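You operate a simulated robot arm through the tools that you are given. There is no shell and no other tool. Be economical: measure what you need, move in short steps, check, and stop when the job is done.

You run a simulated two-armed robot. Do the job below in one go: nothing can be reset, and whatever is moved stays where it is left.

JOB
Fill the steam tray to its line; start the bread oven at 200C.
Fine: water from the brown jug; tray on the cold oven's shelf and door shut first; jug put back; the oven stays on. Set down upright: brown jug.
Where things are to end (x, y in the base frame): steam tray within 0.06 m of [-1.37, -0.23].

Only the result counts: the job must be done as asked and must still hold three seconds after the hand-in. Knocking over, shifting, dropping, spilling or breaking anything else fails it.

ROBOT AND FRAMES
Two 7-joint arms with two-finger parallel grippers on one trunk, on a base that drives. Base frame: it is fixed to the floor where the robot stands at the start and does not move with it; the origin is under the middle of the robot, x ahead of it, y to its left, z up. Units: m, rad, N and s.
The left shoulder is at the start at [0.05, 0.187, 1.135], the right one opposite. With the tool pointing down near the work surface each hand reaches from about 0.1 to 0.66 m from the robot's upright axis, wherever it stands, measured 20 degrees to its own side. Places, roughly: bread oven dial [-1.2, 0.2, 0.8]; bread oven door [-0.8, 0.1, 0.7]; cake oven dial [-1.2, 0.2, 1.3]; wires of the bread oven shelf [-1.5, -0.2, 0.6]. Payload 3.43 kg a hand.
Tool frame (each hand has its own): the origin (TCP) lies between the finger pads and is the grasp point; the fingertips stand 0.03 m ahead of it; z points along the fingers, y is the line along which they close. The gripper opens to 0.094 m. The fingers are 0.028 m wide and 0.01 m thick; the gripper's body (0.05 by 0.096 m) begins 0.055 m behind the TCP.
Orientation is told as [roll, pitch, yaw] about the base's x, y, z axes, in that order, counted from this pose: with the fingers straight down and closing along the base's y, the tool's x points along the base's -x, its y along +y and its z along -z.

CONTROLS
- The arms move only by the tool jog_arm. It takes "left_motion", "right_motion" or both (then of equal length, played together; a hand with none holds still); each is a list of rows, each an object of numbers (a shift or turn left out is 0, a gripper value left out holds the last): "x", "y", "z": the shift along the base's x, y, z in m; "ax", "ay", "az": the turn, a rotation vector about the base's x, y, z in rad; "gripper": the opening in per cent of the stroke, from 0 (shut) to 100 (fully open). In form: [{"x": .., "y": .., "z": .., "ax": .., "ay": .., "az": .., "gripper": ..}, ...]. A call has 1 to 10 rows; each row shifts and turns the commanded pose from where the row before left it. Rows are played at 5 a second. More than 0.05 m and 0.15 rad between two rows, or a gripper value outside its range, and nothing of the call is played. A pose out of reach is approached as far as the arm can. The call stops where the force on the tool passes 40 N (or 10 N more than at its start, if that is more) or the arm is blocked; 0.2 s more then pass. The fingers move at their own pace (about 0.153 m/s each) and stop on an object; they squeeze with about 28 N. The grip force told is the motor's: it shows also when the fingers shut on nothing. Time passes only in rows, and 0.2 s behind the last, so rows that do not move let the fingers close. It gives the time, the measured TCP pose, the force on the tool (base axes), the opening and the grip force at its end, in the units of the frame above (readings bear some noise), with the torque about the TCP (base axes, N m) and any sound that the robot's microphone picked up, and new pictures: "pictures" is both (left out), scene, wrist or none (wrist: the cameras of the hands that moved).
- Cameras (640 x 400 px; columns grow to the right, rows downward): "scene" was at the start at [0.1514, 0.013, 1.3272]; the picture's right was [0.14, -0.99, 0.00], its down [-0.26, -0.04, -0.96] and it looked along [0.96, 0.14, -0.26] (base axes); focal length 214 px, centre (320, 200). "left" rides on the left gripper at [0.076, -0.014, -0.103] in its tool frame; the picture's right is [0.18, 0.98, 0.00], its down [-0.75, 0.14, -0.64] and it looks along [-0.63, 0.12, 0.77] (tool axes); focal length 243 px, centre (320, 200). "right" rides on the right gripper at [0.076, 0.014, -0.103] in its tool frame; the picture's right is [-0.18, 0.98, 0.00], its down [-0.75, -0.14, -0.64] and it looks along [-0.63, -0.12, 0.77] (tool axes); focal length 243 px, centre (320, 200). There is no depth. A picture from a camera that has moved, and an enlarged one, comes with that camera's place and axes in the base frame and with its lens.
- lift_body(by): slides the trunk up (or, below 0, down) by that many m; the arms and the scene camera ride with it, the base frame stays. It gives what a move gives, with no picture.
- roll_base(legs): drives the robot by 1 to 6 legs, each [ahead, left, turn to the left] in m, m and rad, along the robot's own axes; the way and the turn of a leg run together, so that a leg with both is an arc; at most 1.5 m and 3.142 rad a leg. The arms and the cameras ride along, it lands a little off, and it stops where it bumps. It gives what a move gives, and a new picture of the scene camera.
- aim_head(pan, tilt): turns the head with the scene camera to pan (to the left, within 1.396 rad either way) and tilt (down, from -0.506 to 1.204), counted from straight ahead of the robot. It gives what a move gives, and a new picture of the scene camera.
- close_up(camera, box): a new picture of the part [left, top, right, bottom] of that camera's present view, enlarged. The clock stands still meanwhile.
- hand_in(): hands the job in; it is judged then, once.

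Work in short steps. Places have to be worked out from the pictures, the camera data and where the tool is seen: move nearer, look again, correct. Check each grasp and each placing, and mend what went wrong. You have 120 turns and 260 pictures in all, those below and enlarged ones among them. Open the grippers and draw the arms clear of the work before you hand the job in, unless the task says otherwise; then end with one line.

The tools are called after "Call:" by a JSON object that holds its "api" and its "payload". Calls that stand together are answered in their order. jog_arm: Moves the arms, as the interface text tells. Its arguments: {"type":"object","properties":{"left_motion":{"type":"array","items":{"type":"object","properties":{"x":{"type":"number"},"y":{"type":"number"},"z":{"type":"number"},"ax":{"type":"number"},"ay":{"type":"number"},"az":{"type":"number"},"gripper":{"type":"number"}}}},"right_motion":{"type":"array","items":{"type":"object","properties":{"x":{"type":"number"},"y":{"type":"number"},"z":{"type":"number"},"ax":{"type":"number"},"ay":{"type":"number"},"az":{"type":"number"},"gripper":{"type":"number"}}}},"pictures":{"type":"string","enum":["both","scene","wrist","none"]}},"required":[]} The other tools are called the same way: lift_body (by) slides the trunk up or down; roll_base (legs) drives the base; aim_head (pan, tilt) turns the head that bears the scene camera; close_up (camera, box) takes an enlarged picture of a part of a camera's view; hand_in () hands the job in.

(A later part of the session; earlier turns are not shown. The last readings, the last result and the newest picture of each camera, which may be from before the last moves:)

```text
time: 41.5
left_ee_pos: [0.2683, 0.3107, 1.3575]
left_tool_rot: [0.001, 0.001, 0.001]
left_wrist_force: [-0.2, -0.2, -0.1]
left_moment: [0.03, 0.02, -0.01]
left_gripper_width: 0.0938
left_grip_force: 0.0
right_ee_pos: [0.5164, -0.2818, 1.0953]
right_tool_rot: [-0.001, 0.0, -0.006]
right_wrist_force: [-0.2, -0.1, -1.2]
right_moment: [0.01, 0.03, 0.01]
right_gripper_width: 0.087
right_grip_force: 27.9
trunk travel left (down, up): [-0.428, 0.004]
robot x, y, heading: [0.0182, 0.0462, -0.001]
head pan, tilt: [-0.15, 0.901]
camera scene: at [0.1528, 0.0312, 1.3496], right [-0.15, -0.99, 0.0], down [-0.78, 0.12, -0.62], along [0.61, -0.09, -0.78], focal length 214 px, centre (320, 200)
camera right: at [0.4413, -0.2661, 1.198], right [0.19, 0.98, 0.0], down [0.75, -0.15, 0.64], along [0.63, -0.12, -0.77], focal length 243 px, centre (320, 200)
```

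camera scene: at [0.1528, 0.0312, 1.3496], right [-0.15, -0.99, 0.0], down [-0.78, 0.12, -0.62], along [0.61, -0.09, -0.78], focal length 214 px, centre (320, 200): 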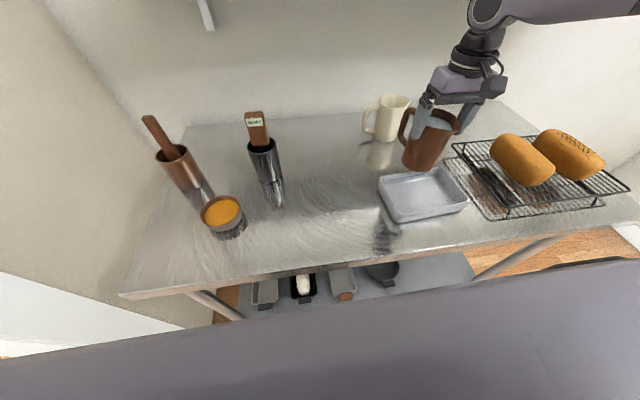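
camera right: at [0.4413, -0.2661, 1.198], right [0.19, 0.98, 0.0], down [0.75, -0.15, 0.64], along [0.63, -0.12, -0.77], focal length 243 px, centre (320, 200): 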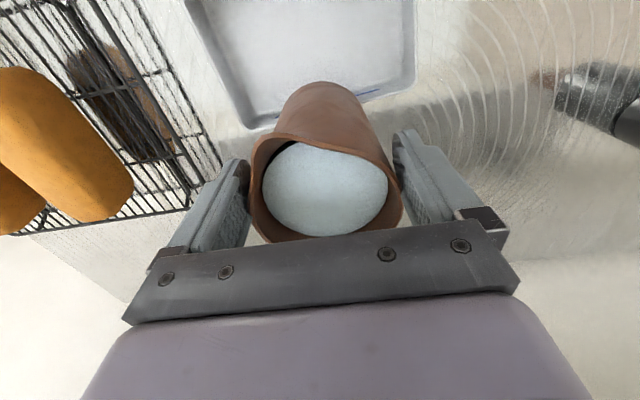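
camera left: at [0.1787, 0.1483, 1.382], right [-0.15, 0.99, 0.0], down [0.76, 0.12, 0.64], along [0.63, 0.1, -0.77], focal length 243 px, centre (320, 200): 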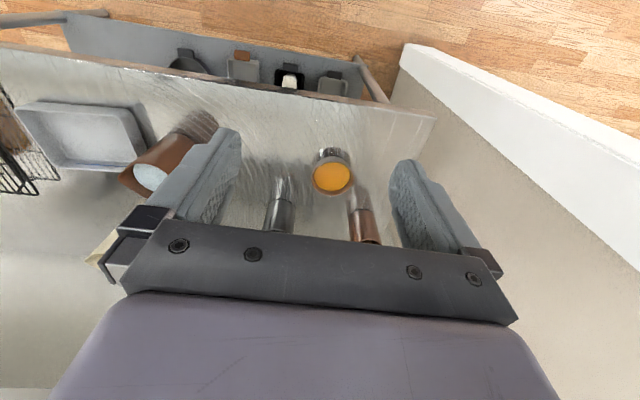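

Reach is fine here. I shift slightly, lower, and begin tilting about the horizontal axis perpendicular to the spout direction.

Call:
{"api": "jog_arm", "payload": {"right_motion": [{"x": 0.012, "z": -0.005}, {"x": 0.01, "z": -0.01, "ax": 0.036, "ay": -0.093}, {"z": -0.01, "ax": 0.036, "ay": -0.093}, {"z": -0.01, "ax": 0.036, "ay": -0.093}]}}

Call:
{"api": "close_up", "payload": {"camera": "scene", "box": [340, 80, 500, 240]}}

```text
time: 42.5
left_ee_pos: [0.2678, 0.3128, 1.3569]
left_tool_rot: [0.0, 0.0, 0.003]
left_wrist_force: [-0.2, 1.1, -1.0]
left_moment: [-0.01, -0.02, -0.03]
left_gripper_width: 0.0939
left_grip_force: 0.1
right_ee_pos: [0.5398, -0.281, 1.0607]
right_tool_rot: [0.114, -0.281, -0.02]
right_wrist_force: [0.2, 0.7, -1.4]
right_moment: [-0.06, 0.11, 0.0]
right_gripper_width: 0.0868
right_grip_force: 28.1
trunk travel left (down, up): [-0.428, 0.004]
robot x, y, heading: [0.0168, 0.0433, 0.005]
head pan, tilt: [-0.15, 0.901]
camera scene: at [0.1525, 0.0311, 1.3497], right [-0.15, -0.99, 0.0], down [-0.77, 0.12, -0.62], along [0.61, -0.09, -0.78], focal length 214 px, centre (320, 200)
camera right: at [0.4372, -0.2765, 1.1394], right [0.16, 0.97, 0.16], down [0.55, -0.22, 0.81], along [0.82, -0.05, -0.57], focal length 243 px, centre (320, 200)
```

scene: 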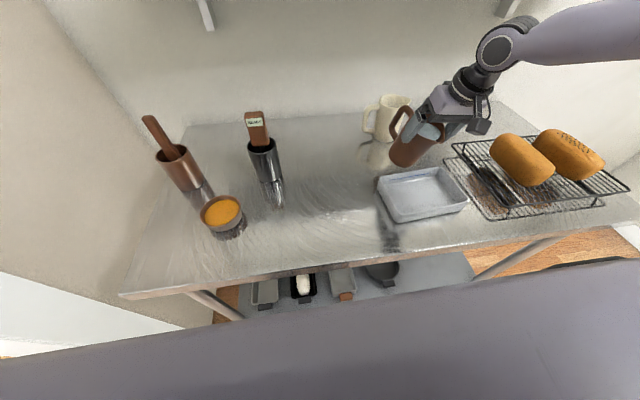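
right: 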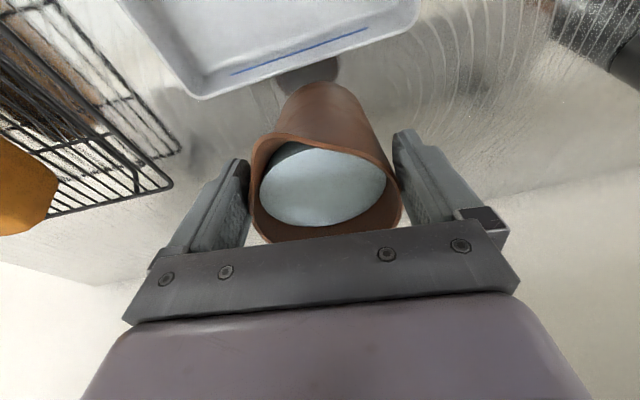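

```text
2.50 times, centred on (420, 160) of scene
camera zoom: at [0.1525, 0.0311, 1.3497], right [-0.15, -0.99, 0.0], down [-0.77, 0.12, -0.62], along [0.61, -0.09, -0.78], focal length 536 px, centre (70, 300)
```

zoom: 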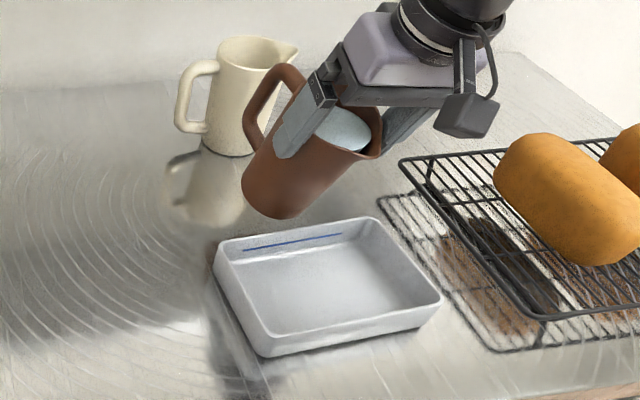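

The lip is projected over the tray's middle. I continue tilting gradually.

Call:
{"api": "jog_arm", "payload": {"right_motion": [{"ax": 0.036, "ay": -0.093}, {"ax": 0.036, "ay": -0.093}, {"ax": 0.018, "ay": -0.046}, {"z": 0}, {"z": 0}]}}

Call:
{"api": "close_up", "payload": {"camera": "scene", "box": [340, 80, 500, 240]}}

```text
time: 43.7
left_ee_pos: [0.2674, 0.3118, 1.3569]
left_tool_rot: [-0.001, 0.0, -0.001]
left_wrist_force: [1.5, 0.2, 0.2]
left_moment: [0.02, -0.03, -0.01]
left_gripper_width: 0.094
left_grip_force: 0.0
right_ee_pos: [0.538, -0.2807, 1.061]
right_tool_rot: [0.221, -0.505, -0.06]
right_wrist_force: [-0.3, -0.3, -2.9]
right_moment: [-0.01, 0.14, 0.01]
right_gripper_width: 0.0869
right_grip_force: 27.8
trunk travel left (down, up): [-0.428, 0.004]
robot x, y, heading: [0.0176, 0.0449, 0.001]
head pan, tilt: [-0.15, 0.901]
camera scene: at [0.1527, 0.0314, 1.3496], right [-0.15, -0.99, 0.0], down [-0.78, 0.12, -0.62], along [0.61, -0.09, -0.78], focal length 214 px, centre (320, 200)
camera right: at [0.4216, -0.2822, 1.1134], right [0.11, 0.95, 0.28], down [0.35, -0.3, 0.89], along [0.93, 0.0, -0.37], focal length 243 px, centre (320, 200)
```

scene: 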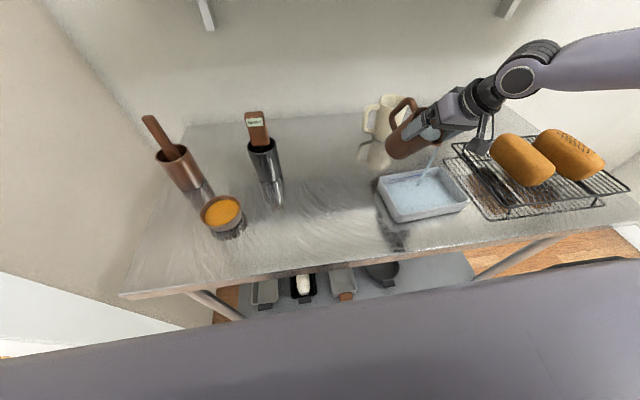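
right: 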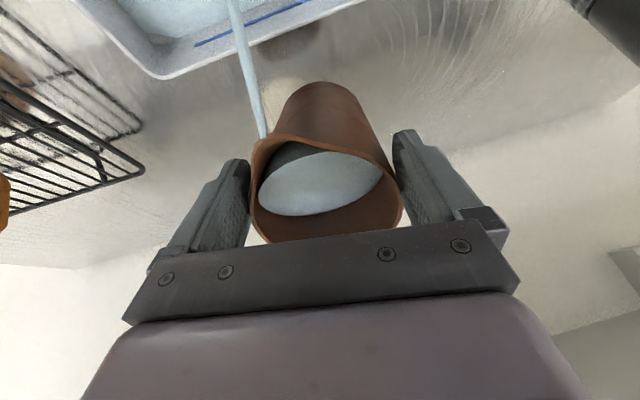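

```text
2.50 times, centred on (420, 160) of scene
camera zoom: at [0.1527, 0.0314, 1.3496], right [-0.15, -0.99, 0.0], down [-0.78, 0.12, -0.62], along [0.61, -0.09, -0.78], focal length 536 px, centre (70, 300)
```

zoom: 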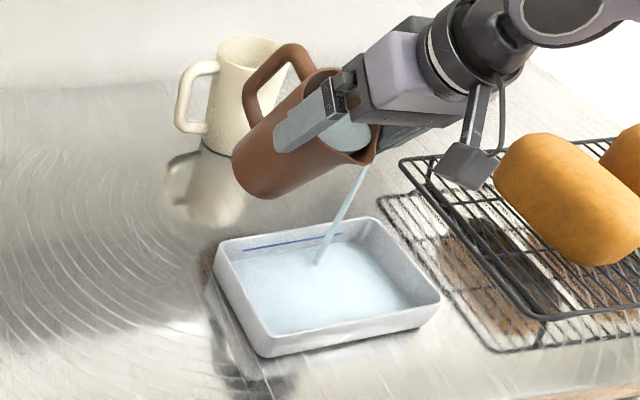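

Water lands in the tray. I hold to see the level settle before tilting further.

Call:
{"api": "jog_arm", "payload": {"right_motion": [{"z": 0}, {"z": 0}, {"z": 0}], "pictures": "none"}}

Call:
{"api": "close_up", "payload": {"camera": "scene", "box": [340, 80, 500, 240]}}

```text
time: 44.5
left_ee_pos: [0.2671, 0.311, 1.3569]
left_tool_rot: [-0.002, -0.001, -0.001]
left_wrist_force: [-0.2, 0.1, 0.9]
left_moment: [0.01, -0.03, -0.02]
left_gripper_width: 0.094
left_grip_force: 0.0
right_ee_pos: [0.5391, -0.2821, 1.061]
right_tool_rot: [0.219, -0.508, -0.06]
right_wrist_force: [0.5, 0.3, -2.2]
right_moment: [-0.01, 0.15, -0.03]
right_gripper_width: 0.0868
right_grip_force: 28.0
trunk travel left (down, up): [-0.428, 0.004]
robot x, y, heading: [0.0225, 0.046, -0.008]
head pan, tilt: [-0.15, 0.901]
```

```text
2.50 times, centred on (420, 160) of scene
camera zoom: at [0.1527, 0.0314, 1.3496], right [-0.15, -0.99, 0.0], down [-0.78, 0.12, -0.62], along [0.61, -0.09, -0.78], focal length 536 px, centre (70, 300)
```

zoom: 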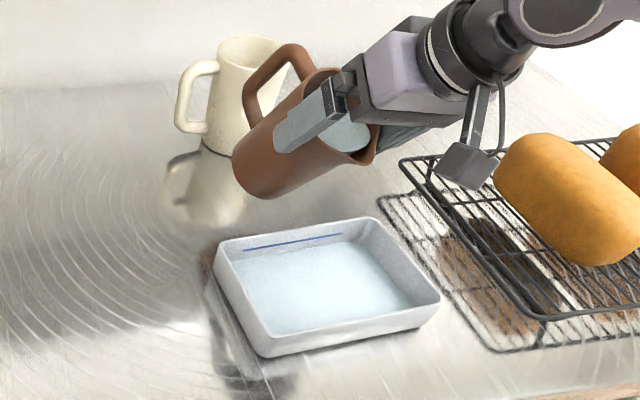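

Flow stopped; the level is still below the line. I tilt another 0.1 rad.

Call:
{"api": "jog_arm", "payload": {"right_motion": [{"ax": 0.018, "ay": -0.046}, {"ax": 0.018, "ay": -0.046}, {"z": 0}, {"z": 0}, {"z": 0}, {"z": 0}], "pictures": "none"}}

Call:
{"api": "close_up", "payload": {"camera": "scene", "box": [370, 140, 470, 230]}}

```text
time: 45.9
left_ee_pos: [0.268, 0.3115, 1.3568]
left_tool_rot: [-0.001, -0.001, 0.0]
left_wrist_force: [0.9, -0.3, 0.2]
left_moment: [-0.01, 0.01, -0.02]
left_gripper_width: 0.0942
left_grip_force: 0.1
right_ee_pos: [0.5383, -0.2821, 1.0598]
right_tool_rot: [0.269, -0.597, -0.085]
right_wrist_force: [-0.4, 0.1, -2.2]
right_moment: [-0.04, 0.16, 0.0]
right_gripper_width: 0.0866
right_grip_force: 27.9
trunk travel left (down, up): [-0.428, 0.004]
robot x, y, heading: [0.0174, 0.0443, -0.001]
head pan, tilt: [-0.15, 0.901]
```

```text
4.44 times, centred on (420, 185) of scene
camera zoom: at [0.1527, 0.0314, 1.3496], right [-0.15, -0.99, 0.0], down [-0.78, 0.12, -0.62], along [0.61, -0.09, -0.78], focal length 953 px, centre (-124, 267)
```

zoom: 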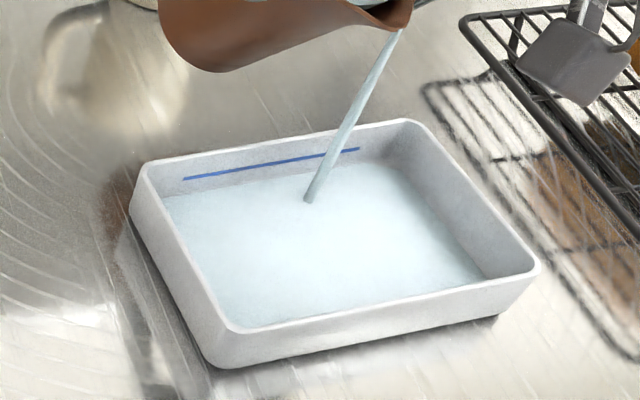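

Approaching the line; hold to let the flow finish.

Call:
{"api": "jog_arm", "payload": {"right_motion": [{"z": 0}, {"z": 0}], "pictures": "none"}}

Call:
{"api": "close_up", "payload": {"camera": "scene", "box": [370, 140, 470, 230]}}

```text
time: 46.5
left_ee_pos: [0.2684, 0.3127, 1.3562]
left_tool_rot: [-0.002, 0.0, 0.002]
left_wrist_force: [-0.9, 0.9, 0.7]
left_moment: [0.01, -0.01, 0.0]
left_gripper_width: 0.0942
left_grip_force: 0.1
right_ee_pos: [0.539, -0.2819, 1.0592]
right_tool_rot: [0.269, -0.597, -0.086]
right_wrist_force: [-0.3, -1.3, -2.4]
right_moment: [-0.07, 0.16, 0.03]
right_gripper_width: 0.0866
right_grip_force: 28.4
trunk travel left (down, up): [-0.428, 0.004]
robot x, y, heading: [0.0153, 0.0462, 0.004]
head pan, tilt: [-0.15, 0.901]
```

```text
4.44 times, centred on (420, 185) of scene
camera zoom: at [0.1527, 0.0314, 1.3496], right [-0.15, -0.99, 0.0], down [-0.78, 0.12, -0.62], along [0.61, -0.09, -0.78], focal length 953 px, centre (-124, 267)
```

zoom: 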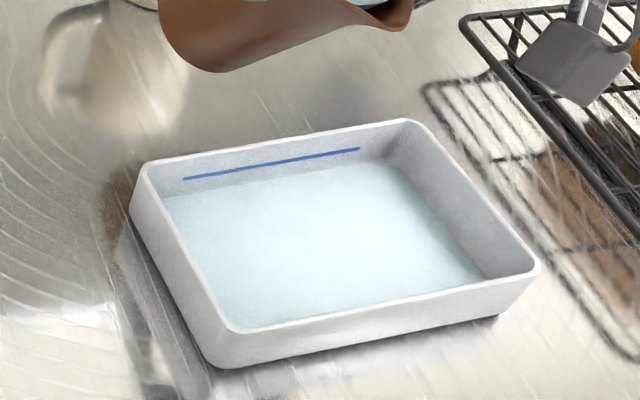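

Still a bit short of the line (~13 px in this view). Another 0.1 rad.

Call:
{"api": "jog_arm", "payload": {"right_motion": [{"ax": 0.018, "ay": -0.046}, {"ax": 0.018, "ay": -0.046}, {"z": 0}, {"z": 0}, {"z": 0}, {"z": 0}, {"z": 0}, {"z": 0}], "pictures": "none"}}

Call:
{"api": "close_up", "payload": {"camera": "scene", "box": [370, 140, 470, 230]}}

```text
time: 48.3
left_ee_pos: [0.2685, 0.3126, 1.3565]
left_tool_rot: [-0.002, 0.0, 0.0]
left_wrist_force: [-0.1, 0.6, 0.5]
left_moment: [0.0, 0.01, 0.02]
left_gripper_width: 0.0941
left_grip_force: 0.0
right_ee_pos: [0.5385, -0.2818, 1.0605]
right_tool_rot: [0.326, -0.686, -0.119]
right_wrist_force: [0.2, -0.8, -2.6]
right_moment: [0.0, 0.14, -0.01]
right_gripper_width: 0.0865
right_grip_force: 27.8
trunk travel left (down, up): [-0.428, 0.004]
robot x, y, heading: [0.0145, 0.0415, -0.004]
head pan, tilt: [-0.15, 0.901]
```

```text
4.44 times, centred on (420, 185) of scene
camera zoom: at [0.1527, 0.0314, 1.3496], right [-0.15, -0.99, 0.0], down [-0.78, 0.12, -0.62], along [0.61, -0.09, -0.78], focal length 953 px, centre (-124, 267)
```

zoom: 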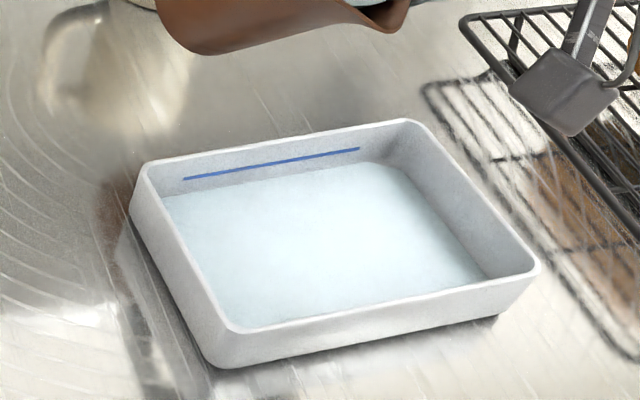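

The level rose only slightly. Tilt 0.15 rad more.

Call:
{"api": "jog_arm", "payload": {"right_motion": [{"ax": 0.027, "ay": -0.07}, {"ax": 0.027, "ay": -0.07}, {"z": 0}, {"z": 0}, {"z": 0}, {"z": 0}, {"z": 0}, {"z": 0}], "pictures": "wrist"}}

Call:
{"api": "close_up", "payload": {"camera": "scene", "box": [370, 140, 470, 230]}}

```text
time: 50.1
left_ee_pos: [0.2693, 0.3118, 1.3556]
left_tool_rot: [-0.001, 0.0, 0.0]
left_wrist_force: [0.2, -0.4, 0.3]
left_moment: [0.01, 0.02, 0.0]
left_gripper_width: 0.0941
left_grip_force: 0.0
right_ee_pos: [0.5378, -0.2798, 1.0604]
right_tool_rot: [0.428, -0.814, -0.188]
right_wrist_force: [0.1, -0.5, -2.0]
right_moment: [-0.04, 0.16, 0.02]
right_gripper_width: 0.0868
right_grip_force: 27.9
trunk travel left (down, up): [-0.428, 0.004]
robot x, y, heading: [0.0222, 0.0453, 0.001]
head pan, tilt: [-0.15, 0.901]
camera right: at [0.4107, -0.2858, 1.0735], right [0.0, 0.91, 0.41], down [0.06, -0.41, 0.91], along [1.0, 0.02, -0.05], focal length 243 px, centre (320, 200)
```

right: 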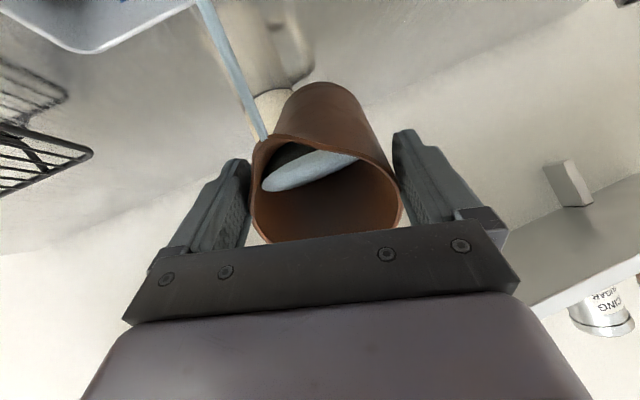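

```text
4.44 times, centred on (420, 185) of scene
camera zoom: at [0.1527, 0.0314, 1.3496], right [-0.15, -0.99, 0.0], down [-0.78, 0.12, -0.62], along [0.61, -0.09, -0.78], focal length 953 px, centre (-124, 267)
```

zoom: 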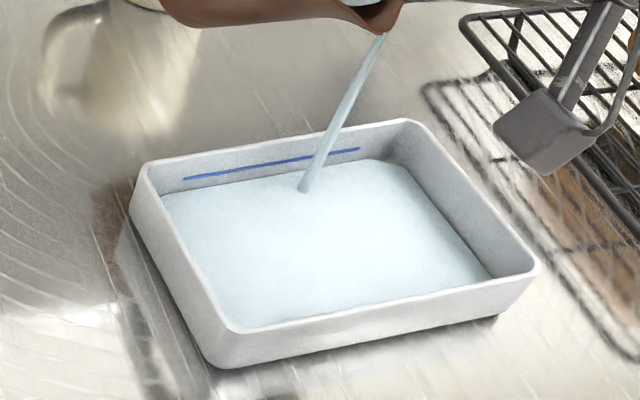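

Rising; hold until the flow stops.

Call:
{"api": "jog_arm", "payload": {"right_motion": [{"z": 0}, {"z": 0}, {"z": 0}, {"z": 0}], "pictures": "none"}}

Call:
{"api": "close_up", "payload": {"camera": "scene", "box": [370, 155, 440, 200]}}

```text
time: 51.1
left_ee_pos: [0.2676, 0.3119, 1.3567]
left_tool_rot: [-0.002, 0.0, 0.002]
left_wrist_force: [-0.7, 0.4, 0.2]
left_moment: [0.0, 0.01, 0.03]
left_gripper_width: 0.0941
left_grip_force: 0.0
right_ee_pos: [0.5397, -0.2808, 1.0603]
right_tool_rot: [0.426, -0.815, -0.189]
right_wrist_force: [0.7, 0.4, -2.3]
right_moment: [-0.02, 0.16, -0.01]
right_gripper_width: 0.086
right_grip_force: 27.7
trunk travel left (down, up): [-0.428, 0.004]
robot x, y, heading: [0.021, 0.0416, 0.006]
head pan, tilt: [-0.15, 0.901]
```

```text
8.89 times, centred on (405, 178) of scene
camera zoom: at [0.1527, 0.0314, 1.3496], right [-0.15, -0.99, 0.0], down [-0.78, 0.12, -0.62], along [0.61, -0.09, -0.78], focal length 1906 px, centre (-436, 400)
```

zoom: 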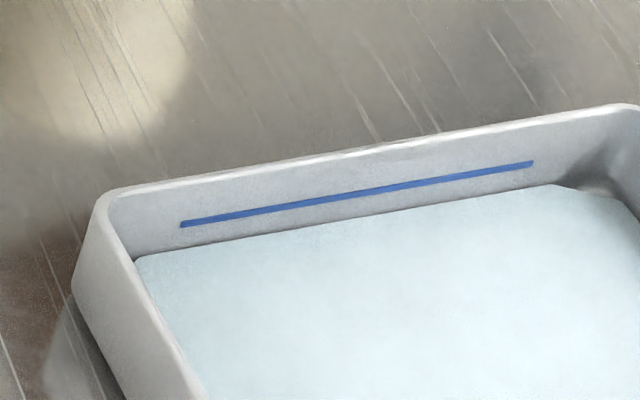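

Line is ~26 px above the water edge in this zoom. I continue in larger tilt steps.

Call:
{"api": "jog_arm", "payload": {"right_motion": [{"ax": 0.027, "ay": -0.07}, {"ax": 0.027, "ay": -0.07}, {"z": 0}, {"z": 0}, {"z": 0}, {"z": 0}, {"z": 0}, {"z": 0}, {"z": 0}, {"z": 0}], "pictures": "none"}}

Call:
{"api": "close_up", "payload": {"camera": "scene", "box": [370, 155, 440, 200]}}

```text
time: 53.3
left_ee_pos: [0.2677, 0.3115, 1.3569]
left_tool_rot: [-0.001, 0.0, 0.001]
left_wrist_force: [-0.6, 0.4, -0.6]
left_moment: [0.01, 0.04, 0.04]
left_gripper_width: 0.094
left_grip_force: 0.1
right_ee_pos: [0.5382, -0.2827, 1.06]
right_tool_rot: [0.562, -0.939, -0.292]
right_wrist_force: [-0.1, 0.6, -1.1]
right_moment: [-0.01, 0.17, -0.02]
right_gripper_width: 0.0866
right_grip_force: 27.8
trunk travel left (down, up): [-0.428, 0.004]
robot x, y, heading: [0.0196, 0.0472, 0.002]
head pan, tilt: [-0.15, 0.901]
```

```text
8.89 times, centred on (405, 178) of scene
camera zoom: at [0.1527, 0.0314, 1.3496], right [-0.15, -0.99, 0.0], down [-0.78, 0.12, -0.62], along [0.61, -0.09, -0.78], focal length 1906 px, centre (-436, 400)
```

zoom: 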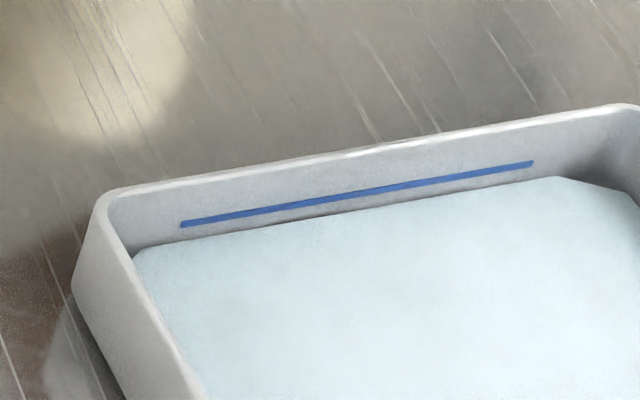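

Gap down to ~17 px. Another 0.15 rad.

Call:
{"api": "jog_arm", "payload": {"right_motion": [{"ax": 0.027, "ay": -0.07}, {"ax": 0.027, "ay": -0.07}, {"z": 0}, {"z": 0}, {"z": 0}, {"z": 0}, {"z": 0}, {"z": 0}, {"z": 0}, {"z": 0}], "pictures": "none"}}

Call:
{"api": "close_up", "payload": {"camera": "scene", "box": [370, 155, 440, 200]}}

```text
time: 55.5
left_ee_pos: [0.2682, 0.3117, 1.357]
left_tool_rot: [-0.002, 0.0, 0.0]
left_wrist_force: [0.0, -0.4, 0.3]
left_moment: [0.02, -0.02, 0.0]
left_gripper_width: 0.0938
left_grip_force: 0.1
right_ee_pos: [0.5397, -0.2808, 1.0594]
right_tool_rot: [0.747, -1.048, -0.449]
right_wrist_force: [0.7, -0.5, -2.1]
right_moment: [-0.07, 0.1, -0.01]
right_gripper_width: 0.0861
right_grip_force: 27.1
trunk travel left (down, up): [-0.428, 0.004]
robot x, y, heading: [0.0186, 0.0441, -0.004]
head pan, tilt: [-0.15, 0.901]
```

```text
8.89 times, centred on (405, 178) of scene
camera zoom: at [0.1527, 0.0314, 1.3496], right [-0.15, -0.99, 0.0], down [-0.78, 0.12, -0.62], along [0.61, -0.09, -0.78], focal length 1906 px, centre (-436, 400)
```

zoom: 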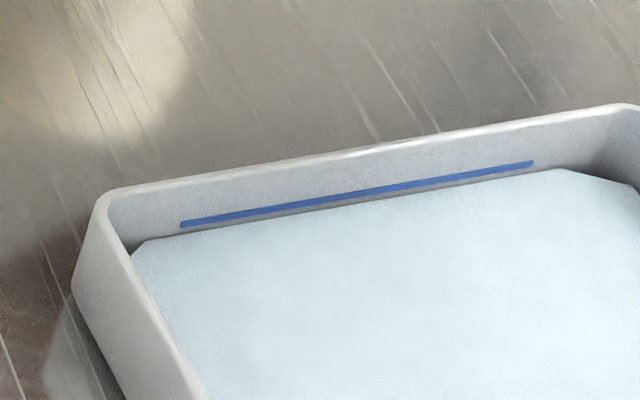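

Gap ~9 px. Another 0.12 rad, then re-check.

Call:
{"api": "jog_arm", "payload": {"right_motion": [{"ax": 0.022, "ay": -0.056}, {"ax": 0.022, "ay": -0.056}, {"z": 0}, {"z": 0}, {"z": 0}, {"z": 0}, {"z": 0}, {"z": 0}, {"z": 0}, {"z": 0}], "pictures": "none"}}

Call:
{"api": "close_up", "payload": {"camera": "scene", "box": [370, 155, 440, 200]}}

```text
time: 57.7
left_ee_pos: [0.2684, 0.312, 1.3552]
left_tool_rot: [-0.002, 0.0, -0.001]
left_wrist_force: [0.6, -1.1, -0.1]
left_moment: [-0.02, 0.03, -0.01]
left_gripper_width: 0.094
left_grip_force: 0.1
right_ee_pos: [0.5368, -0.2809, 1.06]
right_tool_rot: [0.952, -1.123, -0.629]
right_wrist_force: [-0.1, 0.1, -1.3]
right_moment: [-0.06, 0.17, -0.01]
right_gripper_width: 0.0861
right_grip_force: 27.9
trunk travel left (down, up): [-0.428, 0.004]
robot x, y, heading: [0.0188, 0.0445, 0.002]
head pan, tilt: [-0.15, 0.901]
```

```text
8.89 times, centred on (405, 178) of scene
camera zoom: at [0.1527, 0.0314, 1.3496], right [-0.15, -0.99, 0.0], down [-0.78, 0.12, -0.62], along [0.61, -0.09, -0.78], focal length 1906 px, centre (-436, 400)
```

zoom: 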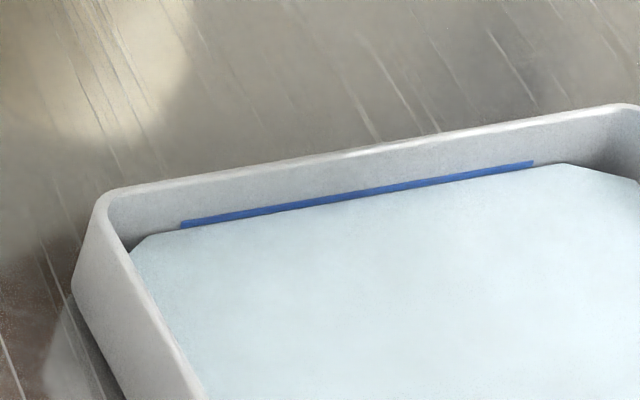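

Water meets the lower edge of the line. One last small tilt.

Call:
{"api": "jog_arm", "payload": {"right_motion": [{"ax": 0.017, "ay": -0.043}, {"z": 0}, {"z": 0}, {"z": 0}, {"z": 0}, {"z": 0}, {"z": 0}], "pictures": "none"}}

Call:
{"api": "close_up", "payload": {"camera": "scene", "box": [370, 155, 440, 200]}}

Call:
{"api": "close_up", "payload": {"camera": "scene", "box": [340, 80, 500, 240]}}

```text
time: 59.3
left_ee_pos: [0.2687, 0.3117, 1.3565]
left_tool_rot: [-0.001, 0.0, 0.0]
left_wrist_force: [-0.1, 0.4, 0.9]
left_moment: [-0.01, -0.01, 0.0]
left_gripper_width: 0.094
left_grip_force: 0.1
right_ee_pos: [0.5392, -0.2814, 1.0596]
right_tool_rot: [1.045, -1.147, -0.718]
right_wrist_force: [0.1, 0.3, -2.7]
right_moment: [0.01, 0.18, -0.03]
right_gripper_width: 0.0862
right_grip_force: 28.4
trunk travel left (down, up): [-0.428, 0.004]
robot x, y, heading: [0.0215, 0.0426, -0.002]
head pan, tilt: [-0.15, 0.901]
```

```text
8.89 times, centred on (405, 178) of scene
camera zoom: at [0.1527, 0.0314, 1.3496], right [-0.15, -0.99, 0.0], down [-0.78, 0.12, -0.62], along [0.61, -0.09, -0.78], focal length 1906 px, centre (-436, 400)
```

zoom: 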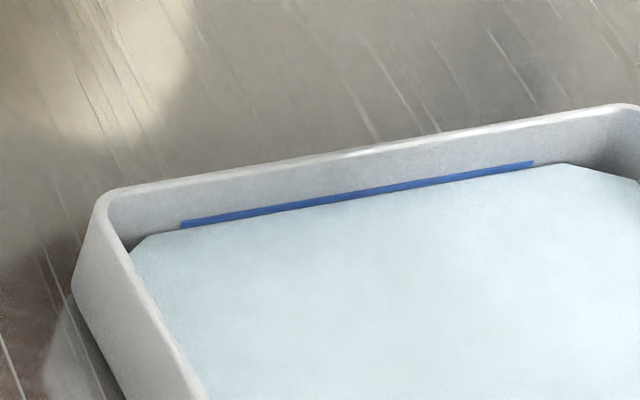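

```text
2.50 times, centred on (420, 160) of scene
camera zoom: at [0.1527, 0.0314, 1.3496], right [-0.15, -0.99, 0.0], down [-0.78, 0.12, -0.62], along [0.61, -0.09, -0.78], focal length 536 px, centre (70, 300)
```

zoom: 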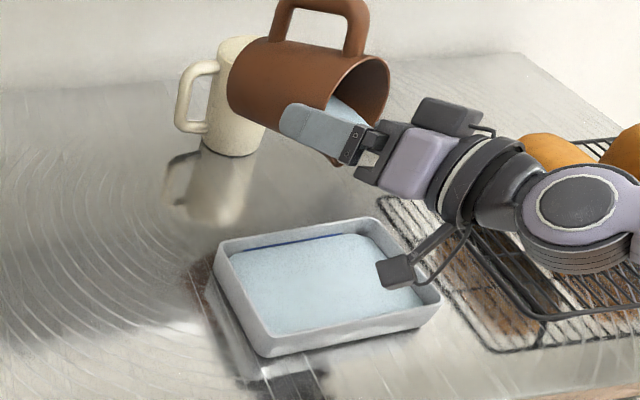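

Level is at the line, no spill visible. I untilt the jug along the same axis, raising a bit.

Call:
{"api": "jog_arm", "payload": {"right_motion": [{"ax": -0.0493, "ay": 0.127}, {"ax": -0.0493, "ay": 0.127, "z": 0.005}, {"ax": -0.0493, "ay": 0.127, "z": 0.005}, {"ax": -0.0493, "ay": 0.127, "z": 0.005}, {"ax": -0.0493, "ay": 0.127, "z": 0.005}, {"ax": -0.0493, "ay": 0.127, "z": 0.005}, {"ax": -0.0493, "ay": 0.127, "z": 0.005}, {"ax": -0.0493, "ay": 0.127, "z": 0.005}, {"ax": -0.0493, "ay": 0.127}, {"ax": -0.0493, "ay": 0.127}], "pictures": "scene"}}

```text
time: 61.5
left_ee_pos: [0.2686, 0.3115, 1.357]
left_tool_rot: [0.001, 0.001, 0.001]
left_wrist_force: [0.4, -0.6, 1.0]
left_moment: [0.0, 0.0, 0.04]
left_gripper_width: 0.0943
left_grip_force: 0.1
right_ee_pos: [0.5293, -0.4014, 1.074]
right_tool_rot: [0.043, -0.045, 0.002]
right_wrist_force: [0.3, 0.1, -2.4]
right_moment: [-0.02, 0.04, -0.03]
right_gripper_width: 0.086
right_grip_force: 27.9
right hand out of reach, approached as far as the arm can: row 5, 6, 7, 8, 9, 10
trunk travel left (down, up): [-0.428, 0.004]
robot x, y, heading: [0.0191, 0.0422, 0.0]
head pan, tilt: [-0.15, 0.901]
camera scene: at [0.1532, 0.0312, 1.3496], right [-0.15, -0.99, 0.0], down [-0.78, 0.12, -0.62], along [0.61, -0.09, -0.78], focal length 214 px, centre (320, 200)
```

scene: 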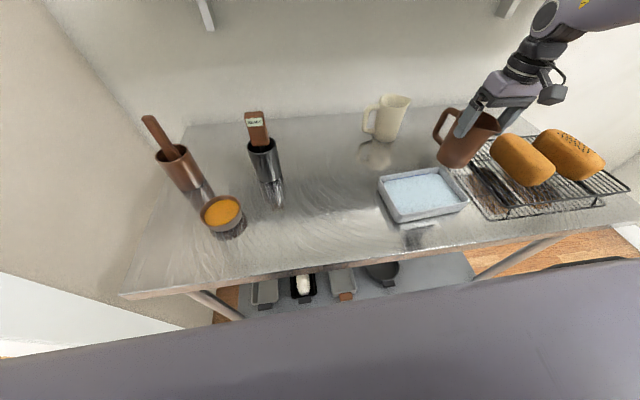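

The arm drifted to the right (out of reach during untilt); jug still held and clear. I check with a null move where the commanded pose is.

Call:
{"api": "jog_arm", "payload": {"right_motion": [{"x": -0.005}, {"x": -0.005}], "pictures": "wrist"}}

```text
time: 62.1
left_ee_pos: [0.2676, 0.3109, 1.3563]
left_tool_rot: [-0.002, 0.001, -0.001]
left_wrist_force: [0.5, 1.3, -0.6]
left_moment: [-0.02, 0.01, -0.02]
left_gripper_width: 0.0938
left_grip_force: 0.0
right_ee_pos: [0.52, -0.4015, 1.0749]
right_tool_rot: [0.038, -0.046, 0.0]
right_wrist_force: [-0.6, 0.2, -2.5]
right_moment: [-0.01, 0.07, 0.0]
right_gripper_width: 0.0862
right_grip_force: 28.1
trunk travel left (down, up): [-0.428, 0.004]
robot x, y, heading: [0.0162, 0.0446, -0.001]
head pan, tilt: [-0.15, 0.901]
camera right: at [0.4382, -0.3907, 1.1754], right [0.18, 0.98, 0.05], down [0.72, -0.16, 0.67], along [0.67, -0.09, -0.74], focal length 243 px, centre (320, 200)
```

right: 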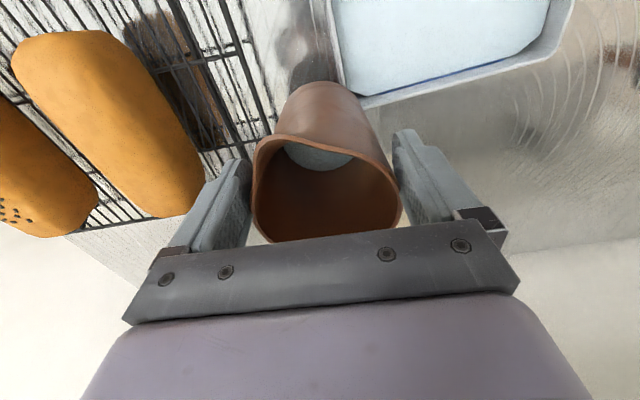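

I raise, level out, and move back toward the jug's original spot with yaw restored.

Call:
{"api": "jog_arm", "payload": {"right_motion": [{"z": 0.015, "x": -0.01}, {"z": 0.015, "x": -0.01, "ax": -0.02, "ay": 0.022}, {"y": 0.03, "ax": -0.02, "ay": 0.022, "x": -0.01}, {"y": 0.035, "az": 0.1}, {"y": 0.035, "az": 0.13}, {"y": 0.035, "az": 0.14}, {"y": 0.035, "az": 0.14}, {"y": 0.035, "az": 0.14, "x": -0.005}, {"y": 0.03, "az": 0.14, "x": -0.005}, {"y": 0.03, "az": 0.14, "x": -0.01}], "pictures": "scene"}}

```text
time: 64.3
left_ee_pos: [0.2682, 0.3116, 1.3565]
left_tool_rot: [-0.002, -0.001, -0.001]
left_wrist_force: [0.3, 0.7, -0.5]
left_moment: [-0.01, -0.01, 0.04]
left_gripper_width: 0.0941
left_grip_force: 0.0
right_ee_pos: [0.468, -0.1909, 1.1039]
right_tool_rot: [-0.008, -0.003, 0.93]
right_wrist_force: [0.5, -0.7, -2.1]
right_moment: [-0.05, 0.03, 0.04]
right_gripper_width: 0.0858
right_grip_force: 28.0
right hand out of reach, approached as far as the arm can: row 2, 3, 4
trunk travel left (down, up): [-0.428, 0.004]
robot x, y, heading: [0.0168, 0.0457, 0.001]
head pan, tilt: [-0.15, 0.901]
camera scene: at [0.1526, 0.0319, 1.3497], right [-0.15, -0.99, 0.0], down [-0.78, 0.12, -0.62], along [0.61, -0.09, -0.78], focal length 214 px, centre (320, 200)
```

scene: 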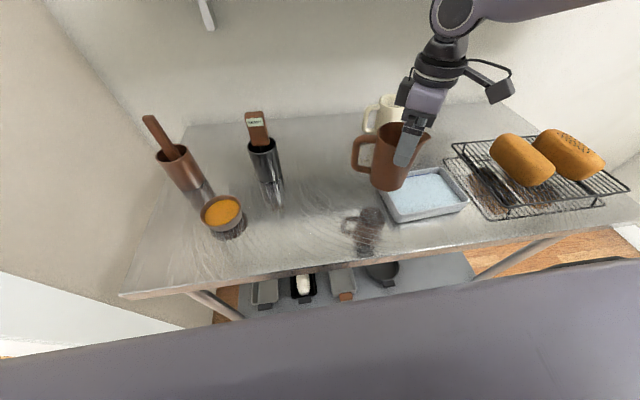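

Continue to the original spot, then lower to z≈1.03.

Call:
{"api": "jog_arm", "payload": {"right_motion": [{"y": 0.03, "az": 0.13, "ax": 0.004}, {"y": 0.03, "az": 0.137, "ax": 0.004}, {"z": -0.02}, {"z": -0.02}, {"z": -0.02}], "pictures": "scene"}}

```text
time: 65.5
left_ee_pos: [0.2691, 0.3108, 1.357]
left_tool_rot: [-0.002, 0.0, -0.001]
left_wrist_force: [-0.3, -0.5, 0.5]
left_moment: [-0.02, -0.03, 0.01]
left_gripper_width: 0.0941
left_grip_force: 0.0
right_ee_pos: [0.4695, -0.1321, 1.0435]
right_tool_rot: [-0.004, -0.011, 1.195]
right_wrist_force: [0.4, 0.9, -1.9]
right_moment: [-0.07, 0.03, -0.02]
right_gripper_width: 0.0856
right_grip_force: 27.8
trunk travel left (down, up): [-0.428, 0.004]
robot x, y, heading: [0.0173, 0.043, -0.002]
head pan, tilt: [-0.15, 0.901]
camera scene: at [0.1529, 0.0313, 1.3496], right [-0.15, -0.99, 0.0], down [-0.78, 0.12, -0.62], along [0.61, -0.09, -0.78], focal length 214 px, centre (320, 200)
```

scene: 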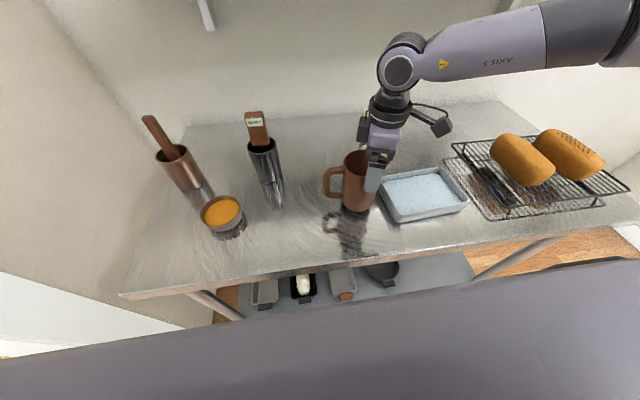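

About 3 cm above the counter. I lower by the trunk in small steps.

Call:
{"api": "lift_body", "payload": {"by": -0.02}}

Call:
{"api": "close_up", "payload": {"camera": "scene", "box": [290, 120, 440, 260]}}

```text
time: 66.1
left_ee_pos: [0.267, 0.3126, 1.3377]
left_tool_rot: [-0.002, -0.001, 0.001]
left_wrist_force: [0.5, 0.2, -0.4]
left_moment: [0.01, 0.01, -0.04]
left_gripper_width: 0.0941
left_grip_force: 0.0
right_ee_pos: [0.4705, -0.1306, 1.0249]
right_tool_rot: [-0.005, -0.012, 1.193]
right_wrist_force: [0.2, -1.3, 6.1]
right_moment: [0.07, 0.1, 0.01]
right_gripper_width: 0.0857
right_grip_force: 28.0
trunk travel left (down, up): [-0.408, 0.024]
robot x, y, heading: [0.0183, 0.0422, 0.004]
head pan, tilt: [-0.15, 0.901]
```

```text
2.86 times, centred on (365, 190) of scene
camera zoom: at [0.1523, 0.0315, 1.3298], right [-0.15, -0.99, 0.0], down [-0.77, 0.12, -0.62], along [0.61, -0.09, -0.78], focal length 613 px, centre (191, 229)
```

zoom: 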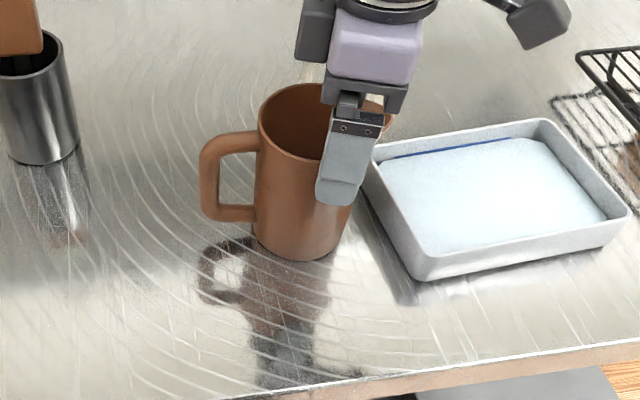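

The jug bears on the counter (6 N up). I open and rise straight up.

Call:
{"api": "jog_arm", "payload": {"right_motion": [{"gripper": 100}, {"gripper": 100}, {"gripper": 100}, {"z": 0.005}, {"z": 0.01}, {"z": 0.015}, {"z": 0.02}, {"z": 0.02}, {"z": 0.02}], "pictures": "both"}}

```text
time: 68.1
left_ee_pos: [0.2674, 0.3114, 1.3368]
left_tool_rot: [-0.001, 0.002, 0.0]
left_wrist_force: [0.1, 0.2, 0.1]
left_moment: [0.01, 0.01, 0.0]
left_gripper_width: 0.0937
left_grip_force: 0.0
right_ee_pos: [0.4689, -0.1327, 1.1158]
right_tool_rot: [-0.004, -0.009, 1.194]
right_wrist_force: [-0.1, 0.6, 0.3]
right_moment: [0.02, 0.04, -0.01]
right_gripper_width: 0.094
right_grip_force: 0.0
trunk travel left (down, up): [-0.408, 0.024]
robot x, y, heading: [0.0236, 0.0446, 0.004]
head pan, tilt: [-0.15, 0.901]
camera scene: at [0.1524, 0.0316, 1.3297], right [-0.15, -0.99, 0.0], down [-0.77, 0.12, -0.62], along [0.61, -0.09, -0.78], focal length 214 px, centre (320, 200)
camera right: at [0.4275, -0.1978, 1.2178], right [-0.85, 0.53, 0.0], down [0.4, 0.64, 0.65], along [0.35, 0.55, -0.76], focal length 243 px, centre (320, 200)
```

scene: 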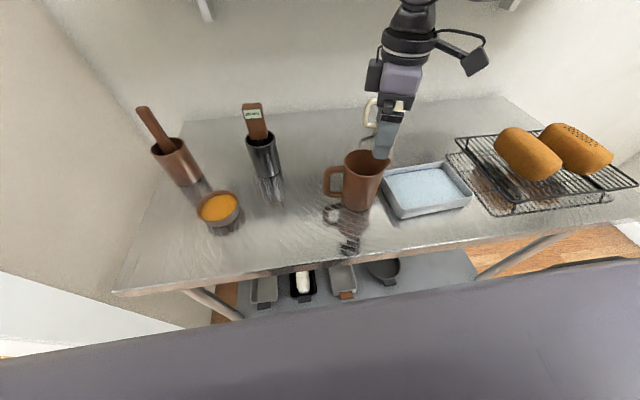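
right: 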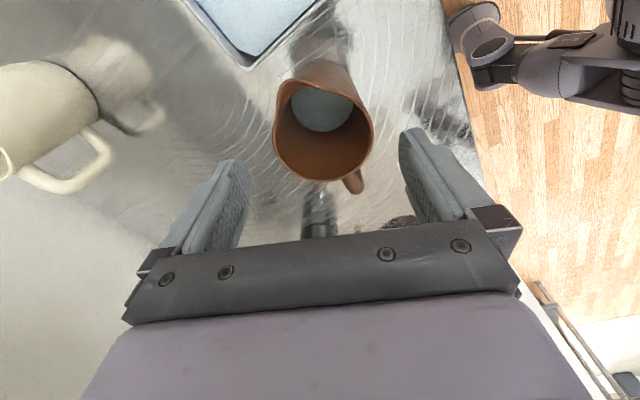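

The jug is back, upright. Before carrying the tray I'll check the oven access: the door may obstruct my right arm, so I'll open it wider first. Retract the right hand, then turn.

Call:
{"api": "jog_arm", "payload": {"right_motion": [{"z": 0.04, "x": -0.01}, {"z": 0.03, "x": -0.03, "az": -0.12}, {"x": -0.03, "az": -0.12, "y": -0.01}, {"x": -0.03, "az": -0.12, "y": -0.02}, {"x": -0.03, "az": -0.12, "y": -0.02}, {"x": -0.02, "az": -0.12, "y": -0.02}, {"az": -0.12, "y": -0.02}, {"az": -0.15, "y": -0.02}, {"az": -0.15}, {"az": -0.15}], "pictures": "none"}}

Call:
{"api": "roll_base", "payload": {"legs": [[-0.25, 0, 0], [0, 0, 3.14]]}}

```text
time: 70.3
left_ee_pos: [0.2684, 0.3113, 1.337]
left_tool_rot: [-0.001, 0.0, 0.0]
left_wrist_force: [0.1, -0.3, 0.8]
left_moment: [0.01, 0.0, 0.0]
left_gripper_width: 0.094
left_grip_force: 0.0
right_ee_pos: [0.327, -0.4152, 1.1948]
right_tool_rot: [0.006, -0.011, 0.032]
right_wrist_force: [-0.1, -0.3, -0.3]
right_moment: [0.02, -0.01, 0.0]
right_gripper_width: 0.0941
right_grip_force: 0.1
right hand out of reach, approached as far as the arm can: row 3, 4, 5, 6, 7, 8, 9, 10
trunk travel left (down, up): [-0.408, 0.024]
robot x, y, heading: [0.0161, 0.0456, 0.002]
head pan, tilt: [-0.15, 0.901]
```

```text
time: 79.5
left_ee_pos: [-0.4834, -0.2256, 1.3371]
left_tool_rot: [-0.002, -0.001, -3.139]
left_wrist_force: [0.0, -0.1, 0.2]
left_moment: [0.04, 0.04, 0.02]
left_gripper_width: 0.0942
left_grip_force: 0.0
right_ee_pos: [-0.5444, 0.4998, 1.1954]
right_tool_rot: [0.005, -0.011, -3.104]
right_wrist_force: [-0.3, -0.6, -0.1]
right_moment: [0.0, -0.01, -0.03]
right_gripper_width: 0.094
right_grip_force: 0.1
trunk travel left (down, up): [-0.408, 0.024]
robot x, y, heading: [-0.2373, 0.0445, -3.14]
head pan, tilt: [-0.15, 0.901]
camera scene: at [-0.3679, 0.0535, 1.3297], right [0.15, 0.99, 0.0], down [0.78, -0.12, -0.62], along [-0.61, 0.09, -0.78], focal length 214 px, centre (320, 200)
```

scene: 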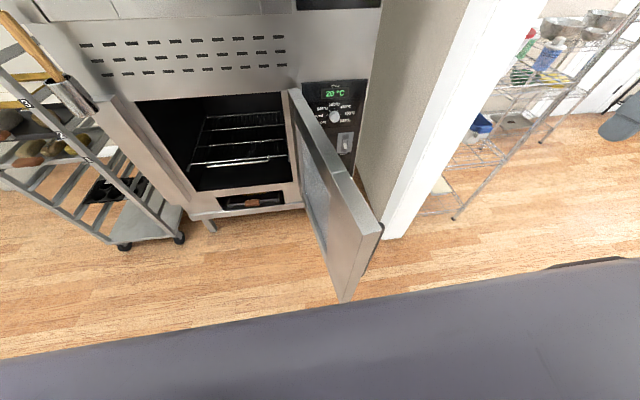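

Door inner face runs from about (-1.2,0.08) to (-0.57,0.15), top z≈0.95. I strafe left so the right hand can enter inside the door.

Call:
{"api": "roll_base", "payload": {"legs": [[0.08, 0.22, 0]]}}

Call:
{"api": "jog_arm", "payload": {"right_motion": [{"y": -0.045, "gripper": 0}, {"y": -0.045}, {"y": -0.045}, {"y": -0.045}, {"y": -0.045}, {"x": -0.02, "y": -0.02}, {"z": -0.04}, {"z": -0.04}], "pictures": "scene"}}

```text
time: 82.1
left_ee_pos: [-0.5637, -0.4467, 1.3366]
left_tool_rot: [-0.002, 0.001, -3.139]
left_wrist_force: [0.3, 0.5, -0.5]
left_moment: [-0.02, 0.0, 0.01]
left_gripper_width: 0.094
left_grip_force: 0.1
right_ee_pos: [-0.6245, 0.279, 1.1958]
right_tool_rot: [0.004, -0.01, -3.106]
right_wrist_force: [0.6, -0.4, -0.1]
right_moment: [0.02, -0.01, -0.02]
right_gripper_width: 0.0939
right_grip_force: 0.0
trunk travel left (down, up): [-0.408, 0.024]
robot x, y, heading: [-0.3172, -0.1757, -3.141]
head pan, tilt: [-0.15, 0.901]
camera scene: at [-0.4486, -0.167, 1.3296], right [0.15, 0.99, 0.0], down [0.78, -0.12, -0.62], along [-0.61, 0.09, -0.78], focal length 214 px, centre (320, 200)
```

scene: 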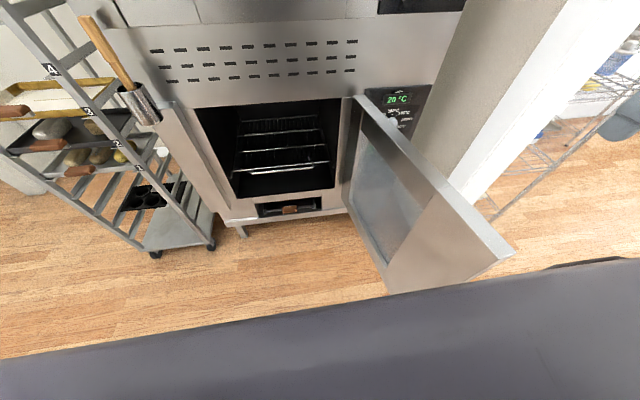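

```text
time: 83.9
left_ee_pos: [-0.5661, -0.447, 1.337]
left_tool_rot: [-0.001, 0.002, -3.14]
left_wrist_force: [-0.1, -0.5, 0.3]
left_moment: [-0.03, 0.01, -0.03]
left_gripper_width: 0.094
left_grip_force: 0.0
right_ee_pos: [-0.6467, 0.2764, 1.1177]
right_tool_rot: [0.007, -0.01, -3.105]
right_wrist_force: [0.3, 0.2, 1.0]
right_moment: [0.02, 0.0, 0.03]
right_gripper_width: 0.0002
right_grip_force: 28.2
right hand out of reach, approached as far as the arm can: row 1, 2, 3, 4, 5, 6
trunk travel left (down, up): [-0.408, 0.024]
robot x, y, heading: [-0.3191, -0.1736, -3.14]
head pan, tilt: [-0.15, 0.901]
camera scene: at [-0.4491, -0.1666, 1.3296], right [0.15, 0.99, 0.0], down [0.78, -0.12, -0.62], along [-0.61, 0.09, -0.78], focal length 214 px, centre (320, 200)
```

scene: 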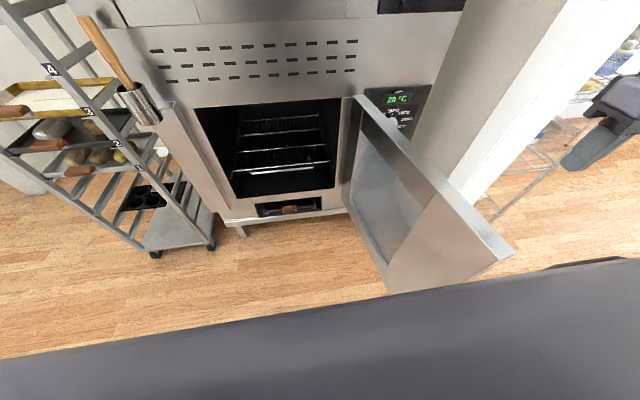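

The arm is stuck in that posture laterally, so I strafe the base left to bring the hand inside the door instead.

Call:
{"api": "roll_base", "payload": {"legs": [[0.0, 0.22, 0]]}}

Call:
{"api": "jog_arm", "payload": {"right_motion": [{"z": -0.04}, {"z": -0.04}, {"z": -0.04}, {"z": -0.04}, {"z": -0.04}, {"z": -0.02}], "pictures": "both"}}

```text
time: 86.4
left_ee_pos: [-0.563, -0.672, 1.3364]
left_tool_rot: [0.0, 0.001, -3.136]
left_wrist_force: [-0.2, -0.4, 0.6]
left_moment: [0.02, 0.01, 0.0]
left_gripper_width: 0.0938
left_grip_force: 0.0
right_ee_pos: [-0.6462, 0.0495, 1.1173]
right_tool_rot: [0.007, -0.009, -3.102]
right_wrist_force: [-0.2, 0.3, -0.1]
right_moment: [0.0, -0.02, 0.0]
right_gripper_width: 0.0
right_grip_force: 28.0
trunk travel left (down, up): [-0.408, 0.024]
robot x, y, heading: [-0.3149, -0.4019, -3.137]
head pan, tilt: [-0.15, 0.901]
camera scene: at [-0.4479, -0.3915, 1.3297], right [0.14, 0.99, 0.0], down [0.78, -0.11, -0.62], along [-0.61, 0.09, -0.78], focal length 214 px, centre (320, 200)
```

scene: 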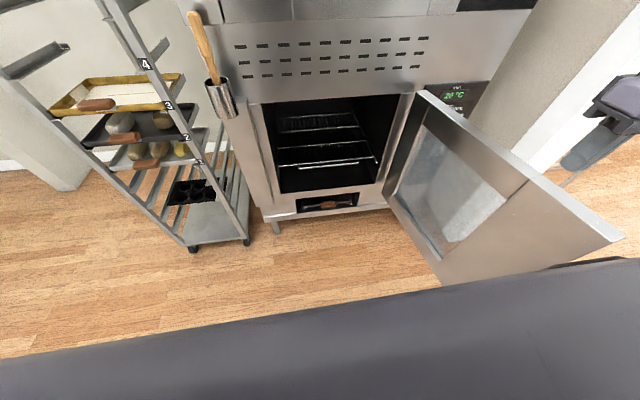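

```text
time: 87.8
left_ee_pos: [-0.5643, -0.6724, 1.3358]
left_tool_rot: [-0.002, 0.001, -3.136]
left_wrist_force: [0.4, -0.6, 0.3]
left_moment: [-0.01, 0.06, 0.0]
left_gripper_width: 0.0939
left_grip_force: 0.0
right_ee_pos: [-0.6451, 0.0491, 0.895]
right_tool_rot: [0.008, -0.011, -3.102]
right_wrist_force: [0.1, 0.8, 0.2]
right_moment: [0.08, 0.06, 0.0]
right_gripper_width: 0.0
right_grip_force: 27.5
trunk travel left (down, up): [-0.408, 0.024]
robot x, y, heading: [-0.3121, -0.3994, -3.141]
head pan, tilt: [-0.15, 0.901]
camera scene: at [-0.448, -0.3912, 1.3297], right [0.14, 0.99, 0.0], down [0.78, -0.11, -0.62], along [-0.61, 0.09, -0.78], focal length 214 px, centre (320, 200)
camera right: at [-0.5675, 0.0394, 0.997], right [-0.14, -0.99, 0.01], down [-0.75, 0.12, 0.65], along [-0.64, 0.09, -0.76], focal length 243 px, centre (320, 200)
```

scene: 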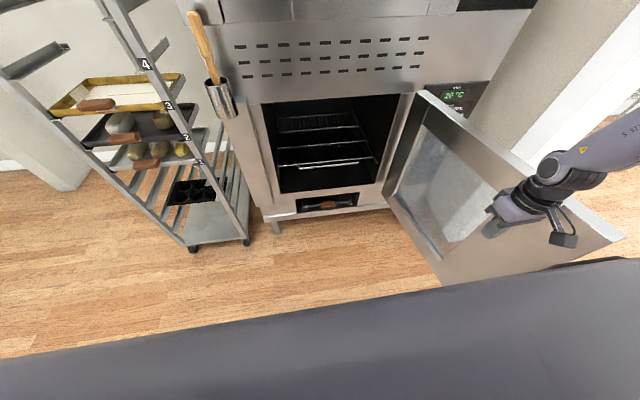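
right: 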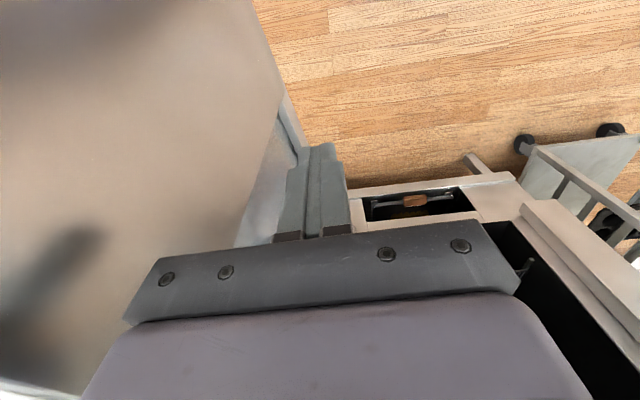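

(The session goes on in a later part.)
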